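You operate a simulated robot arm through the tools that you are given. There is no shell and no other tool. Be economical: measure what you need, move in short steps, check, and stop when the job is done.

You are at the controls of a simulated robot arm. One attempt, no reset.

Task
Fetch the glass vase and stand it on top of the teal-handled jug.

Only the result counts: the job must be done as asked and must still hold three seconds after the hand-in. Knocking over, shifting, dropping, spilling or breaking anything else fails it.

Robot
A 7-joint arm with a two-finger parallel gripper, fixed in place. Base frame: the origin is at the foot of the arm, x ahead of it, y to its left, z up; the work surface is at about z = 0. Readings come in mm, degrees, newtons and seconds.
With the tool pointing down near the work surface it reaches from about 240 to 620 mm from the base axis. Its first joint turns from -66.0 to 66.0 degrees. Payload 2.6 kg.
The tool frame sits at the grasp point between the pads (the TCP): z along the fingers, y along the line on which they close. The tips reach 30 mm beyond it. The gripper opens to 94 mm. The fingers are 28 mm wide and 10 mm thick; the gripper's body (50 by 96 mm) begins 55 mm behind the TCP.
Orientation is told as [roll, pitch, yaw] about the base's x, y, z axes, in that order, counted from this pose: with the fingers straight down and closing along the base's y, the tool's x points along the base's -x, its y along +y and its z along -z.

Tools
- The arm moves only by the tool send_rows. Its argument "motion" is a list of rows, each an object of numbers (a shift or turn left out is 0, a gripper value left out holds the last): "x", "y", "z": the shift along the tool's x, y, z in units of 25 mm (1.0 is 25 mm); "wx", "wy", "wz": the turn, a rotation vector about the tool's x, y, z in units of 8 degrees (1.0 is 8 degrees); "gripper": the gripper command, from -1 (shut) to 1 (fully open), values between in proportion. In form: [{"x": .., "y": .., "z": .., "wx": .., "wy": .., "wz": .., "gripper": ..}, ...]. A call has 1 to 12 rows; each row shifts and turns the commanded pose from where the row before left it, along the tool's axes as they then stand. A call with a number of a shift or a turn outside -1 to 1 is refused whole. A row lasts 0.2 s, in which the tool goes at most 50 mm and 8.6 degrees; a call with a longer step from one row to the next is refused whole, and so is a gripper value outside its range. A pose out of reach is approached as far as the arm can. The call stops where the force on the tool passes 40 N (or 10 N more than at its start, if that is more) or the arm is blocked; 0.2 s more then pass. The fingers move at their own pace (about 72 mm/s each) and stop on an object; they squeeze with about 32 N. The grip force told is the motor's: it shows also when the fingers shut on nothing. Time passes only in rows, and 0.2 s behind the last, so rows that do not move let the fingers close. The reply holds the time, the measured pose of the TCP, the force on the tool along the base axes, the opening and the grip force, in the units named above and with some noise.
- Cameras (640 x 400 px; columns grow to the right, rows downward): "scene" is fixed at [44.1, 439.2, 562.2]; the picture's right is [-0.70, -0.72, 0.00], its down [-0.42, 0.40, -0.81] and it looks along [0.58, -0.57, -0.58] (base axes); focal length 305 px, centre (320, 200). "wrist" rides on the gripper at [-37, 0, -58] in the tool frame; the picture's right is [0.00, -1.00, 0.00], its down [0.97, 0.00, -0.24] and it looks along [0.24, 0.00, 0.97] (tool axes); focal length 218 px, centre (320, 200).
- snapshot(camera): a new picture of that camera. The clock stands still meanwhile.
- measure_at(camera, pixels): for up to 12 pixels [column, row] of the newest picture of that camera ("zoom" is the newest enlarged one), the place [x, y, z] in the base frame of the surface seen there, good to about 2 mm. The clock stands still meanwhile.
- close_up(camera, box): a new picture of the part [left, top, right, bottom] of that camera's present view, enlarged. The clock stands still meanwhile.
- close_job(): hands the job in; it is judged then, once.

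Keep the steps short. Do not move on a guess: measure, check each grasp and each placing, and mend mistakes. In all there are 60 turns and 30 pictures (those below and enlarged ones count). Leave the gripper open and the arm clear of the work at the hand-in unless told otherwise, and finish with a single line.

The tools are called by a JSON object that holds its "fn" and its "kwargs". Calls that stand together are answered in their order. send_rows: Moves the arm, as the interface text tells. Its arguments: {"type":"object","properties":{"motion":{"type":"array","items":{"type":"object","properties":{"x":{"type":"number"},"y":{"type":"number"},"z":{"type":"number"},"wx":{"type":"number"},"wy":{"type":"number"},"wz":{"type":"number"},"gripper":{"type":"number"}}}}},"required":["motion"]} The other tools are called the same way: snapshot (camera) takes a picture; measure_at (camera, pixels) gives the place of the surface under pixels of a picture; close_up (camera, box) takes an enlarged picture of a part of a camera's view; close_job () hands the job in.

At the start:

```text
clock: 0.0
eef_pos: [345.0, -108.1, 375.6]
ee_rot: [0.0, 0.0, 0.0]
force: [0.3, 0.3, 1.0]
opening: 94.3
grasp_force: 0.1
```

scene: 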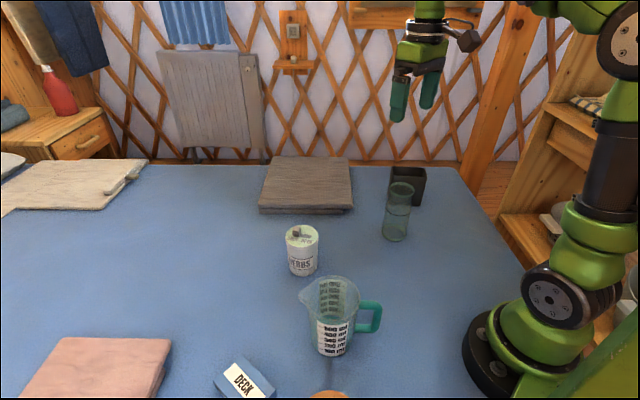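
wrist: 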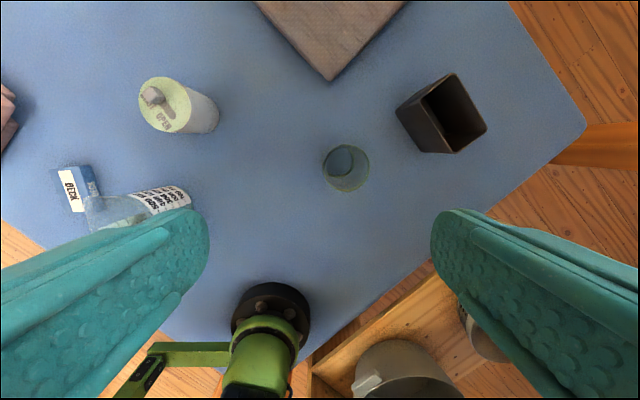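

I see the vase at about (398,212) and the jug at about (338,315) in the scene view. I'll enlarge both to measure them.

{"fn": "close_up", "kwargs": {"camera": "scene", "box": [360, 160, 440, 250]}}

{"fn": "measure_at", "kwargs": {"camera": "scene", "pixels": [[401, 185], [401, 190], [398, 197], [398, 207], [396, 225], [395, 238], [410, 172], [391, 188], [411, 188], [384, 230], [407, 230], [414, 200]]}}

{"fn": "close_up", "kwargs": {"camera": "scene", "box": [280, 260, 400, 370]}}

{"fn": "measure_at", "kwargs": {"camera": "zoom", "pixels": [[100, 180], [200, 90], [330, 130], [260, 200], [230, 260], [230, 480], [250, 330], [450, 230], [450, 330], [200, 150], [380, 160], [250, 100]]}}

```text
4.44 times, centred on (400, 205) of scene
```

zoom: 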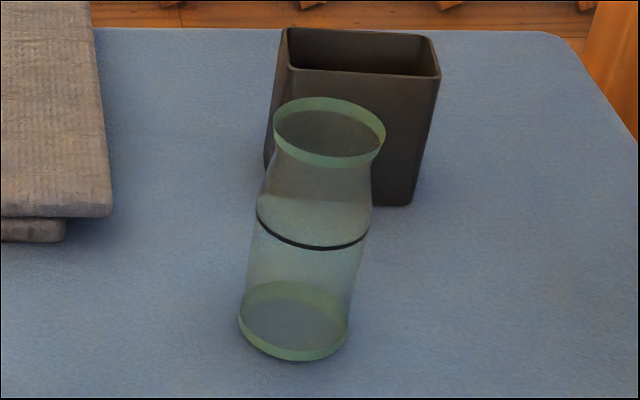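

```text
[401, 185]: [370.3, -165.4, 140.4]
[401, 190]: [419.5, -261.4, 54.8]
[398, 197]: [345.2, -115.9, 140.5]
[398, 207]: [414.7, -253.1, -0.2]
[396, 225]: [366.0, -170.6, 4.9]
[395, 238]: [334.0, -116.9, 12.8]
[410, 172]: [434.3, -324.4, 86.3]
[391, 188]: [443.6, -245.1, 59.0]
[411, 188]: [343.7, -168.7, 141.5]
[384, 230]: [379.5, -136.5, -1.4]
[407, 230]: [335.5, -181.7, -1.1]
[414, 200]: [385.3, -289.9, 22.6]
```

```text
3.64 times, centred on (340, 315) of scene
```

zoom: 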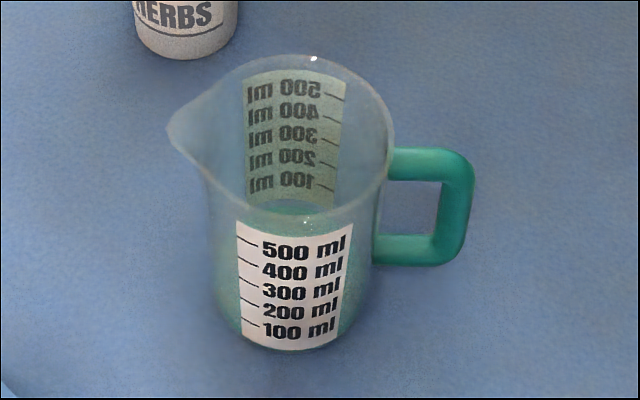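

```text
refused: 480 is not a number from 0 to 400
```

The vase rim is readable at about z=140. Its base and the jug's mouth still need measuring, starting with the jug in the current zoom.

{"fn": "measure_at", "kwargs": {"camera": "zoom", "pixels": [[170, 127], [313, 58], [391, 140], [305, 218], [215, 195], [285, 348], [290, 250], [455, 160], [420, 255], [225, 80], [365, 80], [300, 130]]}}

{"fn": "close_up", "kwargs": {"camera": "wrist", "box": [300, 120, 400, 210]}}

{"fn": "measure_at", "kwargs": {"camera": "wrist", "pixels": [[346, 146], [367, 168], [346, 189], [324, 168], [341, 162], [180, 207], [90, 215], [100, 198], [440, 110], [487, 128], [455, 73], [397, 110]]}}

```text
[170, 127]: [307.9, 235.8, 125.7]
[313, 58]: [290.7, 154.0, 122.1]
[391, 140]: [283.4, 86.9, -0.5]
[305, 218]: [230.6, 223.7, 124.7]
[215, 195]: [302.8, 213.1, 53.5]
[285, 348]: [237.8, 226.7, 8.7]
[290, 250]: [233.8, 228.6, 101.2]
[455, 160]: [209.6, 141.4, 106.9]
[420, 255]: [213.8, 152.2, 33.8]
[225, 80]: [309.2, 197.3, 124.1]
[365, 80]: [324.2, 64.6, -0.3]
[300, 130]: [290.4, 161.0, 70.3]
```

```text
4.44 times, centred on (350, 165) of wrist
```

zoom: 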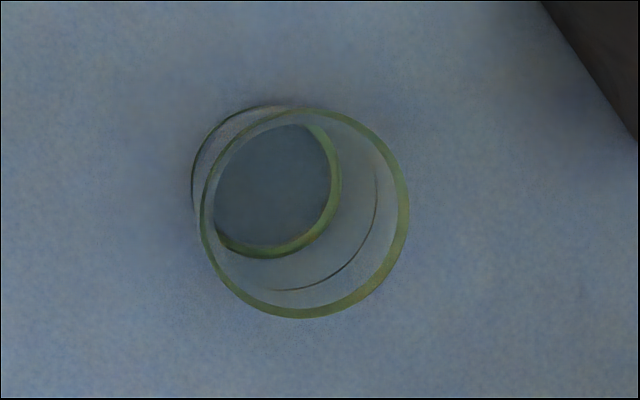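

```text
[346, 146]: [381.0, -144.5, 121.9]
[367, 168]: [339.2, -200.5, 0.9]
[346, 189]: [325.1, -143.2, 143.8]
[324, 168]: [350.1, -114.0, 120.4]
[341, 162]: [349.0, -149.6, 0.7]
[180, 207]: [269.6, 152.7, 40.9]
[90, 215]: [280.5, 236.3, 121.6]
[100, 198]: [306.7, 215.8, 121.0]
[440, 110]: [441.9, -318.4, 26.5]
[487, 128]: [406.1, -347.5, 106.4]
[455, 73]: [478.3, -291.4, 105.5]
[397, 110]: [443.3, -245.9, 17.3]
```

The vase rim is about 61 mm across and centred near (354,-144). The jug's mouth is about 88 mm across, with its rim at z≈124. The vase base may be narrower than that mouth, so I need a good look from above. I'll move high over the jug.

{"fn": "send_rows", "kwargs": {"motion": [{"x": 0.15, "y": 1}, {"x": 0.15, "y": 1}, {"x": 0.15, "y": 1}, {"x": 0.15, "y": 1}, {"x": 0.15, "y": 1}, {"x": 0.15, "y": 1}, {"x": 0.15, "y": 1}, {"x": 0.15, "y": 1}, {"x": 0.15, "y": 1}, {"x": 0.15, "y": 1}, {"x": 0.15, "y": 1}, {"x": 0.15, "y": 1}]}}

{"fn": "close_up", "kwargs": {"camera": "wrist", "box": [240, 130, 400, 230]}}

```text
clock: 2.6
eef_pos: [299.1, 193.0, 374.9]
ee_rot: [0.0, 0.0, 0.0]
force: [1.0, 0.7, -0.3]
opening: 93.9
grasp_force: 0.1
```

```text
4.00 times, centred on (320, 180) of wrist
```

zoom: 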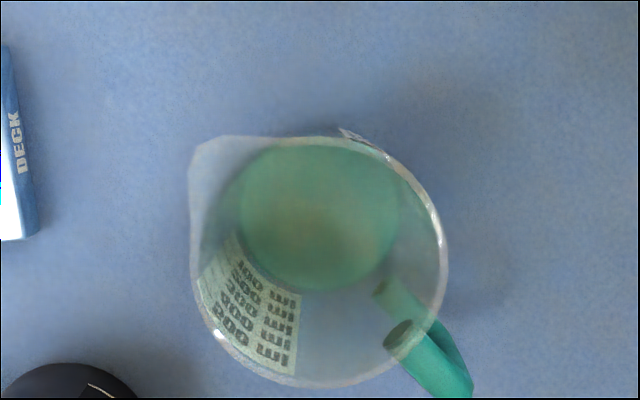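

The jug is open at the top and thin-walled. I'll measure points around its rim.

{"fn": "measure_at", "kwargs": {"camera": "zoom", "pixels": [[445, 240], [445, 280], [340, 386], [300, 384], [213, 335], [193, 270], [310, 137], [375, 150], [425, 190], [432, 318], [310, 220], [395, 335]]}}

{"fn": "close_up", "kwargs": {"camera": "scene", "box": [375, 175, 425, 245]}}

{"fn": "measure_at", "kwargs": {"camera": "zoom", "pixels": [[250, 320], [250, 340], [290, 372], [350, 370], [380, 340], [390, 325], [300, 300], [320, 200], [320, 240], [320, 110], [320, 95], [375, 130]]}}

```text
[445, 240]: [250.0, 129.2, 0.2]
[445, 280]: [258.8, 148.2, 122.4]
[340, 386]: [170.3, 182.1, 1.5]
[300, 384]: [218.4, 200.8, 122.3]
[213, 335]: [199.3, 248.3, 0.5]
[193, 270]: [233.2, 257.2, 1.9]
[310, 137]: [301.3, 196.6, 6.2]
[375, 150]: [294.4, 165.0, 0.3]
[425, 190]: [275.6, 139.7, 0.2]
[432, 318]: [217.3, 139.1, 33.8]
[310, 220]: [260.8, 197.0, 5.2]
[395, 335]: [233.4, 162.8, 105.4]
```

```text
5.71 times, centred on (400, 210) of scene
```

zoom: 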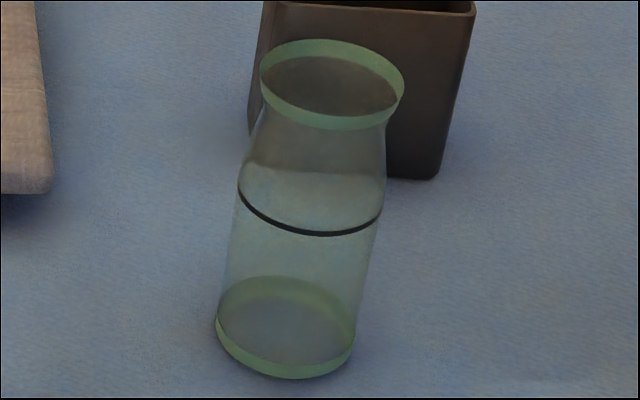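

```text
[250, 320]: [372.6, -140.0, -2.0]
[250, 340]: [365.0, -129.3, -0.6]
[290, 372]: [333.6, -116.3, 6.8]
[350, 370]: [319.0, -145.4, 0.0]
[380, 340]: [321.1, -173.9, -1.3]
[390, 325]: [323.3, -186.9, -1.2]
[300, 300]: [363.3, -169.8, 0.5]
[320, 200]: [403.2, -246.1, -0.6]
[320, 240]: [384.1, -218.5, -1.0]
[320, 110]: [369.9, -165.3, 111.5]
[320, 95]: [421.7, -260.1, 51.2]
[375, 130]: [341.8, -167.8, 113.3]
```

Jug: centre about (262,192), outer radius about 45 and inner about 43, rim z≈124. Vase: radius about 33, height about 141, with a straight body up to z≈89. Next I'll go back above the vase and check how it is centred.

{"fn": "send_rows", "kwargs": {"motion": [{"x": -0.2, "y": -1}, {"x": -0.2, "y": -1}, {"x": -0.2, "y": -1}, {"x": -0.2, "y": -1}, {"x": -0.2, "y": -1}, {"x": -0.2, "y": -1}, {"x": -0.2, "y": -1}, {"x": -0.2, "y": -1}, {"x": -0.2, "y": -1}, {"x": -0.2, "y": -1}, {"x": -0.2, "y": -1}, {"y": -1}]}}

{"fn": "send_rows", "kwargs": {"motion": [{"y": -1}, {"y": -0.5, "z": 0.5}, {"z": 1}, {"z": 1}, {"z": 0}]}}

{"fn": "snapshot", "kwargs": {"camera": "wrist"}}

```text
clock: 5.2
eef_pos: [354.8, -107.7, 374.3]
ee_rot: [0.0, 0.0, 0.1]
force: [-0.5, -0.3, 0.1]
opening: 93.9
grasp_force: 0.1
```

```text
clock: 6.4
eef_pos: [355.4, -144.7, 312.4]
ee_rot: [-0.1, -0.1, 0.1]
force: [0.9, -0.7, 0.1]
opening: 94.0
grasp_force: 0.0
```

```text
22 pictures are left
```

wrist: 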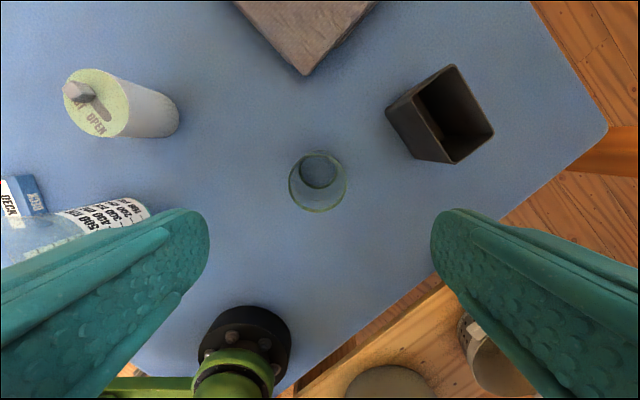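

The rim circle is centred at about (318,182), which puts the vase at about (355,-143), right under the tool. I'll lower slowly to z≈92.

{"fn": "send_rows", "kwargs": {"motion": [{"y": 0.05, "z": 1}, {"z": 1}, {"z": 1}, {"z": 1}, {"z": 1}, {"z": 1}, {"z": 0.8}, {"z": 0.6}, {"z": 0.6}, {"z": 0.4}, {"z": 0.4}, {"z": 0}]}}

{"fn": "snapshot", "kwargs": {"camera": "scene"}}

```text
clock: 9.2
eef_pos: [355.0, -142.9, 93.9]
ee_rot: [0.0, -0.4, -0.2]
force: [-3.3, 1.4, 9.8]
opening: 94.1
grasp_force: 0.0
stopped in row 12: the force on the tool passed its limit (the readings are from after the stop); the commanded pose is now the measured one
```

```text
21 pictures are left
```

scene: 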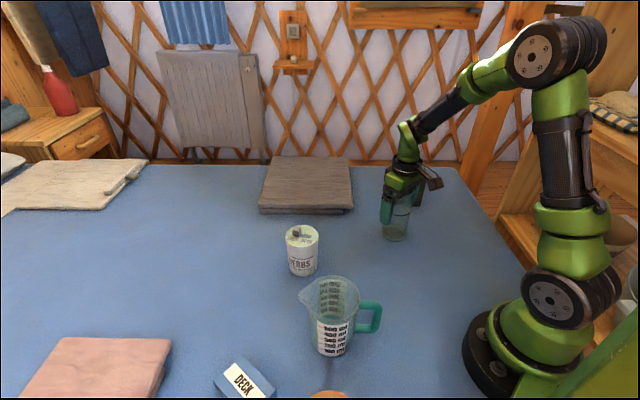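

The call stopped on force at z=93.9, so the gripper body is probably touching the rim. I'll back up 5 mm and look closely.

{"fn": "send_rows", "kwargs": {"motion": [{"z": -0.2}, {"z": 0}]}}

{"fn": "close_up", "kwargs": {"camera": "scene", "box": [365, 155, 445, 245]}}

```text
clock: 9.8
eef_pos: [355.4, -142.6, 98.5]
ee_rot: [-0.1, -0.2, 0.0]
force: [-0.6, -0.8, 0.3]
opening: 93.8
grasp_force: 0.1
```

```text
4.44 times, centred on (405, 200) of scene
```

zoom: 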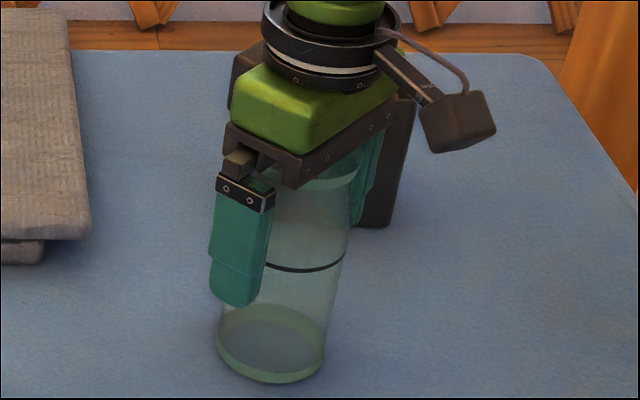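

The force is back to zero and the vase is upright and unmoved. The fingertips reach z≈68, below the black ring on the straight body, so I'll close the gripper.

{"fn": "send_rows", "kwargs": {"motion": [{"gripper": 0.5}, {"gripper": 0.3}, {"gripper": -1}, {"gripper": -1}, {"gripper": -1}]}}

{"fn": "close_up", "kwargs": {"camera": "scene", "box": [365, 155, 445, 245]}}

```text
clock: 11.0
eef_pos: [355.7, -143.1, 99.6]
ee_rot: [0.0, -0.3, -0.2]
force: [1.2, 1.3, 1.7]
opening: 63.2
grasp_force: 31.7
```

```text
4.44 times, centred on (405, 200) of scene
```

zoom: 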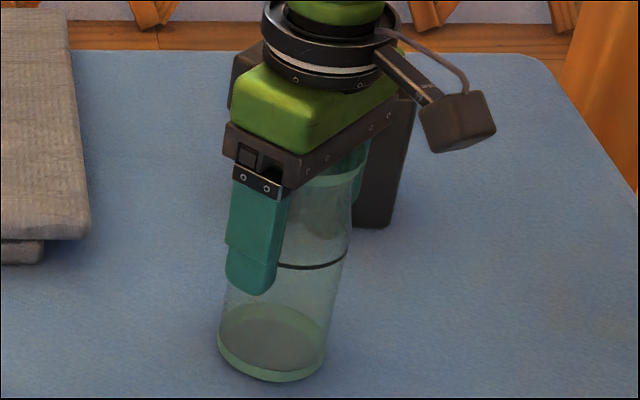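

The gripper holds at 63.2 mm opening and 32 N, so the vase radius is about 31.6. I'll lift slowly and check that it hangs straight.

{"fn": "send_rows", "kwargs": {"motion": [{"z": -0.2}, {"z": -0.4}, {"z": -0.6}, {"z": -0.8}, {"z": -1}, {"z": -1}, {"z": -1}, {"z": -1}, {"z": -1}, {"z": -0.6}, {"z": -0.3}, {"z": 0}]}}

{"fn": "close_up", "kwargs": {"camera": "scene", "box": [350, 60, 450, 200]}}

```text
clock: 13.6
eef_pos: [354.6, -143.6, 297.0]
ee_rot: [-0.1, -0.3, -0.1]
force: [0.5, -0.2, -2.5]
opening: 63.2
grasp_force: 32.5
```

```text
2.86 times, centred on (400, 130) of scene
```

zoom: 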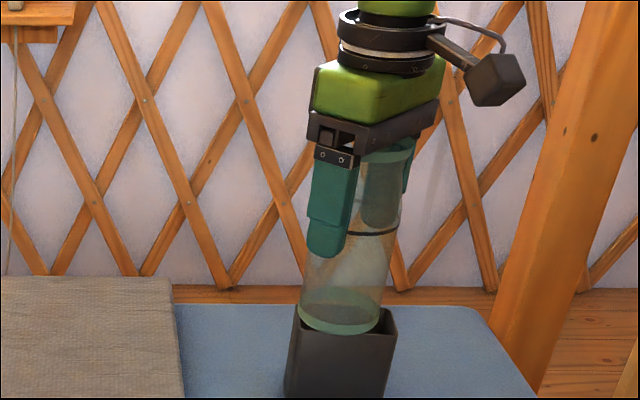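

The vase hangs straight and weighs about 0.28 kg. I'll carry it over to the jug with its bottom at about z=197, well clear of everything.

{"fn": "send_rows", "kwargs": {"motion": [{"x": 0.2, "y": 0.4}, {"x": 0.3, "y": 0.8}, {"x": 0.32, "y": 1}, {"x": 0.32, "y": 1}, {"x": 0.32, "y": 1}, {"x": 0.32, "y": 1}, {"x": 0.32, "y": 1}, {"x": 0.32, "y": 1}, {"x": 0.32, "y": 1}, {"x": 0.32, "y": 1}, {"x": 0.32, "y": 1}, {"x": 0.32, "y": 1}]}}

{"fn": "send_rows", "kwargs": {"motion": [{"y": 0.8}, {"y": 0.6}, {"y": 0.6}, {"y": 0.2}, {"z": 0.5}, {"z": 0.5}, {"z": 0.3}, {"z": 0}]}}

{"fn": "close_up", "kwargs": {"camera": "scene", "box": [240, 180, 440, 380]}}

```text
clock: 16.2
eef_pos: [261.3, 136.8, 295.5]
ee_rot: [0.0, -0.2, -0.1]
force: [-0.2, -0.2, -1.6]
opening: 63.3
grasp_force: 32.4
```

```text
clock: 18.0
eef_pos: [261.7, 192.3, 264.5]
ee_rot: [0.0, -0.3, -0.1]
force: [-0.8, -0.1, -2.1]
opening: 63.2
grasp_force: 31.4
```

```text
2.00 times, centred on (340, 280) of scene
```

zoom: 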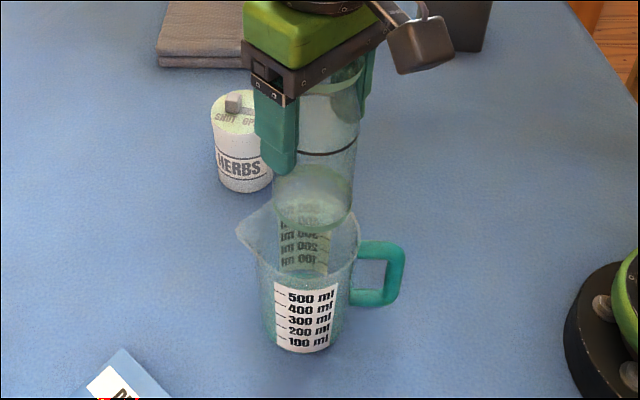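

The vase is centred above the jug with its bottom at about z=165. I'll lower it gently to see whether the mouth lets it through, stopping just above the rim first.

{"fn": "send_rows", "kwargs": {"motion": [{"z": 0.6}, {"z": 0.5}, {"z": 0.3}, {"z": 0}]}}

{"fn": "send_rows", "kwargs": {"motion": [{"z": 0.12}, {"z": 0.08}, {"z": 0}]}}

{"fn": "send_rows", "kwargs": {"motion": [{"z": 0.1}, {"z": 0.1}, {"z": 0}]}}

{"fn": "close_up", "kwargs": {"camera": "scene", "box": [280, 220, 400, 370]}}

```text
clock: 19.0
eef_pos: [262.0, 192.1, 227.6]
ee_rot: [0.0, -0.3, -0.2]
force: [-0.6, 0.7, -2.3]
opening: 63.0
grasp_force: 31.8
```

```text
clock: 19.8
eef_pos: [262.6, 192.0, 224.4]
ee_rot: [-0.1, -0.4, -0.1]
force: [-1.9, -2.0, 12.4]
opening: 63.3
grasp_force: 31.7
```

```text
clock: 20.6
eef_pos: [264.9, 192.6, 219.2]
ee_rot: [0.0, -0.6, 0.0]
force: [-2.0, 0.6, 32.8]
opening: 63.6
grasp_force: 31.2
```

```text
2.67 times, centred on (340, 295) of scene
```

zoom: 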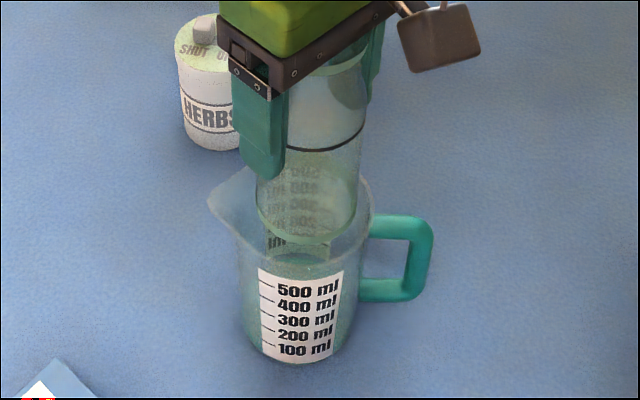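

Contact came at about z=125 with the vase well inside the mouth's outline, so the top of the jug carries load like a closed, clear surface. I'll take the load off and shift 6 mm. Then I'll touch again to confirm it isn't one-sided contact with the rim.

{"fn": "send_rows", "kwargs": {"motion": [{"z": -0.3}, {"z": -0.3}, {"x": 0.2, "y": -0.2}, {"z": 0}]}}

{"fn": "send_rows", "kwargs": {"motion": [{"z": 0.12}, {"z": 0.12}, {"z": 0.1}, {"z": 0}]}}

{"fn": "send_rows", "kwargs": {"motion": [{"z": 0.08}, {"z": 0}]}}

```text
clock: 21.6
eef_pos: [257.6, 186.6, 232.7]
ee_rot: [-0.1, -0.3, -0.2]
force: [-1.3, 0.7, -2.1]
opening: 63.2
grasp_force: 32.0
```

```text
clock: 22.6
eef_pos: [258.0, 186.7, 225.1]
ee_rot: [-0.1, -0.3, -0.1]
force: [0.8, -0.5, -2.6]
opening: 63.6
grasp_force: 32.0
```

```text
clock: 23.2
eef_pos: [257.2, 187.4, 222.4]
ee_rot: [-0.1, -0.4, -0.1]
force: [-0.3, -0.5, -2.6]
opening: 63.5
grasp_force: 32.0
```

There's no contact yet at 222.4. Either the vase slid a few mm in the grip earlier, or the mouth is open here. I'll keep probing in small steps.

{"fn": "send_rows", "kwargs": {"motion": [{"z": 0.08}, {"z": 0}]}}

{"fn": "send_rows", "kwargs": {"motion": [{"z": 0.08}, {"z": 0}]}}

{"fn": "send_rows", "kwargs": {"motion": [{"z": 0.08}, {"z": 0}]}}

{"fn": "close_up", "kwargs": {"camera": "scene", "box": [290, 220, 390, 300]}}

```text
clock: 23.8
eef_pos: [256.9, 185.9, 220.6]
ee_rot: [-0.1, -0.3, 0.0]
force: [0.7, -0.8, -1.5]
opening: 63.6
grasp_force: 31.7
```

```text
clock: 24.4
eef_pos: [257.5, 186.1, 220.1]
ee_rot: [0.0, -0.4, -0.1]
force: [-5.2, -3.1, 17.0]
opening: 63.6
grasp_force: 32.1
```

```text
clock: 24.8
eef_pos: [257.7, 185.6, 219.1]
ee_rot: [0.2, -0.5, -0.2]
force: [-2.3, -1.4, 3.2]
opening: 63.4
grasp_force: 32.1
stopped in row 2: the force on the tool passed its limit (the readings are from after the stop); the commanded pose is now the measured one
```

```text
5.00 times, centred on (340, 260) of scene
```

zoom: 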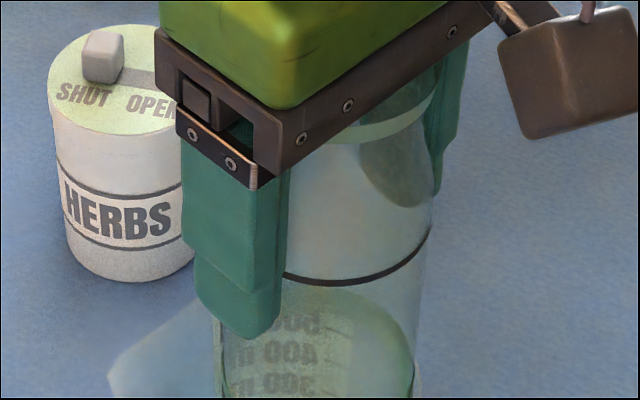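

Contact came again at the same jug height after shifting, so the top supports the vase. The vase had simply slid about 5 mm in the grip. I'll lift a little, re-centre over (262,192) and touch down lightly.

{"fn": "send_rows", "kwargs": {"motion": [{"z": -0.2}, {"z": -0.1}, {"x": -0.17, "y": 0.26}, {"z": 0}]}}

{"fn": "send_rows", "kwargs": {"motion": [{"z": 0.12}, {"z": 0.1}, {"z": 0}]}}

{"fn": "send_rows", "kwargs": {"motion": [{"z": 0.04}, {"z": 0}]}}

```text
clock: 25.8
eef_pos: [261.6, 194.2, 227.3]
ee_rot: [0.1, -0.6, -0.2]
force: [-0.6, 0.0, -2.4]
opening: 63.7
grasp_force: 32.0
```

```text
clock: 26.6
eef_pos: [261.9, 193.3, 221.2]
ee_rot: [0.1, -0.6, -0.1]
force: [-0.9, -0.7, -1.7]
opening: 63.6
grasp_force: 31.8
```

```text
clock: 27.2
eef_pos: [261.6, 194.1, 219.5]
ee_rot: [0.1, -0.6, -0.2]
force: [-0.1, 0.2, -2.4]
opening: 63.4
grasp_force: 32.0
```

No contact yet at 219.5, so I'll go on in 1 mm steps.

{"fn": "send_rows", "kwargs": {"motion": [{"z": 0.04}, {"z": 0}]}}

{"fn": "send_rows", "kwargs": {"motion": [{"z": 0.04}, {"z": 0}]}}

{"fn": "close_up", "kwargs": {"camera": "scene", "box": [270, 210, 410, 370]}}

```text
clock: 27.8
eef_pos: [260.9, 193.5, 219.0]
ee_rot: [0.1, -0.5, -0.2]
force: [-0.9, -0.3, 4.4]
opening: 63.5
grasp_force: 31.8
```

```text
clock: 28.4
eef_pos: [262.3, 193.7, 219.8]
ee_rot: [0.2, -0.7, -0.2]
force: [-7.2, -5.0, 28.7]
opening: 63.4
grasp_force: 31.9
```

```text
2.50 times, centred on (340, 290) of scene
```

zoom: 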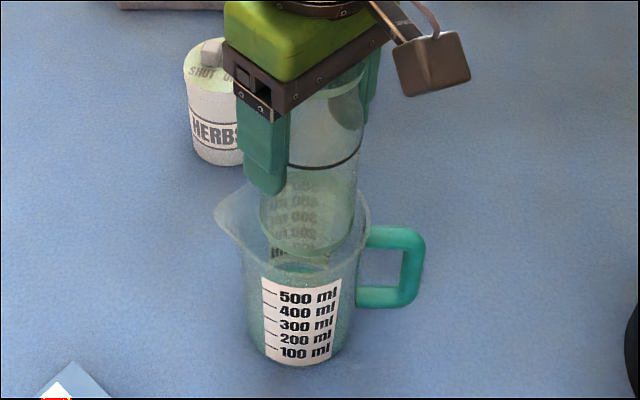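

The vase touches at the same height for the third time and stands level on the jug. I'll take off 1 mm of load and open the fingers slightly, so the vase stays caged while I watch it.

{"fn": "send_rows", "kwargs": {"motion": [{"z": -0.04}, {"z": 0}]}}

{"fn": "send_rows", "kwargs": {"motion": [{"gripper": 0.42}, {"gripper": 0.45}, {"gripper": 0.5}, {"gripper": 0.5}]}}

{"fn": "close_up", "kwargs": {"camera": "scene", "box": [270, 210, 410, 370]}}

```text
clock: 29.0
eef_pos: [262.7, 194.9, 220.1]
ee_rot: [0.0, -0.7, -0.1]
force: [-0.4, 2.0, 14.5]
opening: 63.9
grasp_force: 31.8
```

```text
clock: 30.0
eef_pos: [262.0, 191.9, 219.8]
ee_rot: [0.1, -0.6, -0.2]
force: [-0.4, 1.1, 7.7]
opening: 70.6
grasp_force: 0.0
```

```text
2.50 times, centred on (340, 290) of scene
```

zoom: 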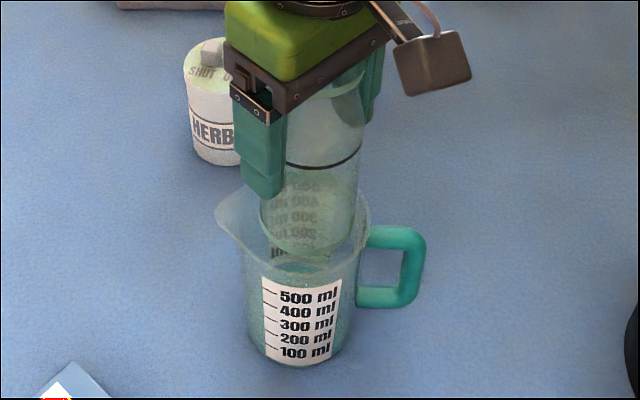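

With the fingers loose, the vase stands. The remaining 7.7 N is probably the palm resting on the rim. I'll raise 5 mm while still caging it and check again.

{"fn": "send_rows", "kwargs": {"motion": [{"z": -0.1}, {"z": -0.1}, {"z": 0}, {"z": 0}]}}

{"fn": "send_rows", "kwargs": {"motion": [{"gripper": 0.75}, {"gripper": 1}, {"gripper": 1}, {"gripper": 1}]}}

{"fn": "close_up", "kwargs": {"camera": "scene", "box": [270, 210, 410, 370]}}

```text
clock: 31.0
eef_pos: [262.0, 193.0, 224.2]
ee_rot: [0.1, -0.7, -0.2]
force: [0.1, 0.4, 0.4]
opening: 70.7
grasp_force: 0.0
```

```text
clock: 32.0
eef_pos: [262.2, 193.5, 225.4]
ee_rot: [0.1, -0.6, -0.2]
force: [0.2, -0.1, 0.9]
opening: 93.9
grasp_force: 0.1
```

```text
2.50 times, centred on (340, 290) of scene
```

zoom: 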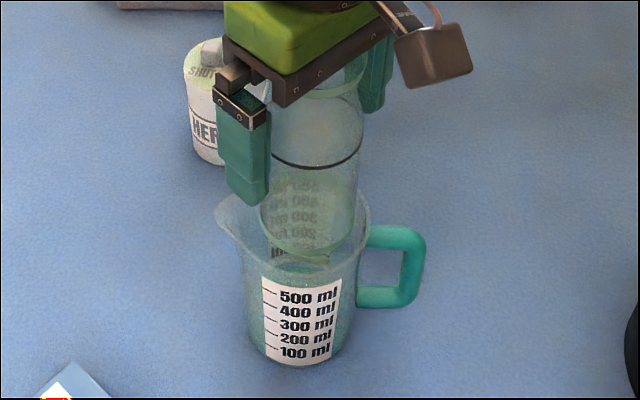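

The vase stands free and upright with zero force on the tool. I'll lift straight up, clear of it, and then move aside.

{"fn": "send_rows", "kwargs": {"motion": [{"z": -0.3}, {"z": -0.6}, {"z": -0.8}, {"z": -0.8}, {"z": -0.8}, {"z": -0.8}, {"z": -0.8}, {"z": -0.4}, {"z": 0}]}}

{"fn": "send_rows", "kwargs": {"motion": [{"y": -0.6}, {"y": -1}, {"x": -0.4, "y": -1}, {"x": -0.4, "y": -1}, {"x": -0.4, "y": -1}, {"x": -0.4, "y": -1}, {"x": -0.4, "y": -1}, {"x": -0.4, "y": -1}, {"y": -1}, {"y": -0.5}, {"y": 0}]}}

{"fn": "snapshot", "kwargs": {"camera": "scene"}}

{"fn": "measure_at", "kwargs": {"camera": "scene", "pixels": [[338, 350], [370, 305], [303, 255], [345, 255]]}}

```text
clock: 34.0
eef_pos: [259.0, 194.2, 357.4]
ee_rot: [0.1, -0.6, -0.2]
force: [-0.7, 0.4, 0.0]
opening: 93.8
grasp_force: 0.0
```

```text
clock: 36.4
eef_pos: [320.5, -34.4, 357.5]
ee_rot: [0.1, -0.6, -0.2]
force: [-0.2, -0.8, -0.4]
opening: 94.1
grasp_force: 0.0
```

```text
11 pictures are left
```

scene: 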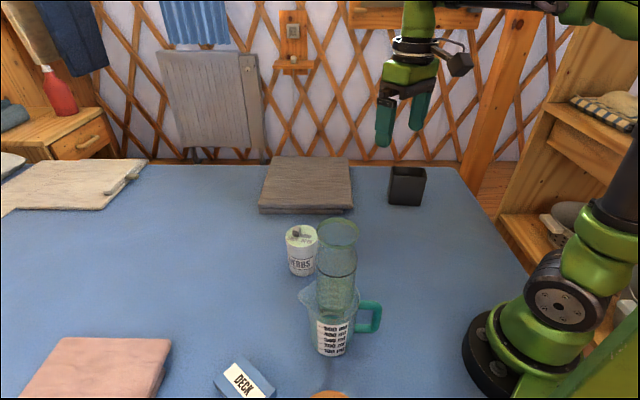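

```text
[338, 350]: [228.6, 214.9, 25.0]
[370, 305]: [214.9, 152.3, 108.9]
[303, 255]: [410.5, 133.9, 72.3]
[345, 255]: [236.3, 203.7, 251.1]
```

The vase stands upright on the jug. The jug and the other objects are where they were, the gripper is open and the arm is clear, so I'm handing in.

{"fn": "close_job", "kwargs": {}}

```text
The job is handed in.
```

The glass vase is standing upright, centred on top of the teal-handled jug, and nothing else was disturbed.
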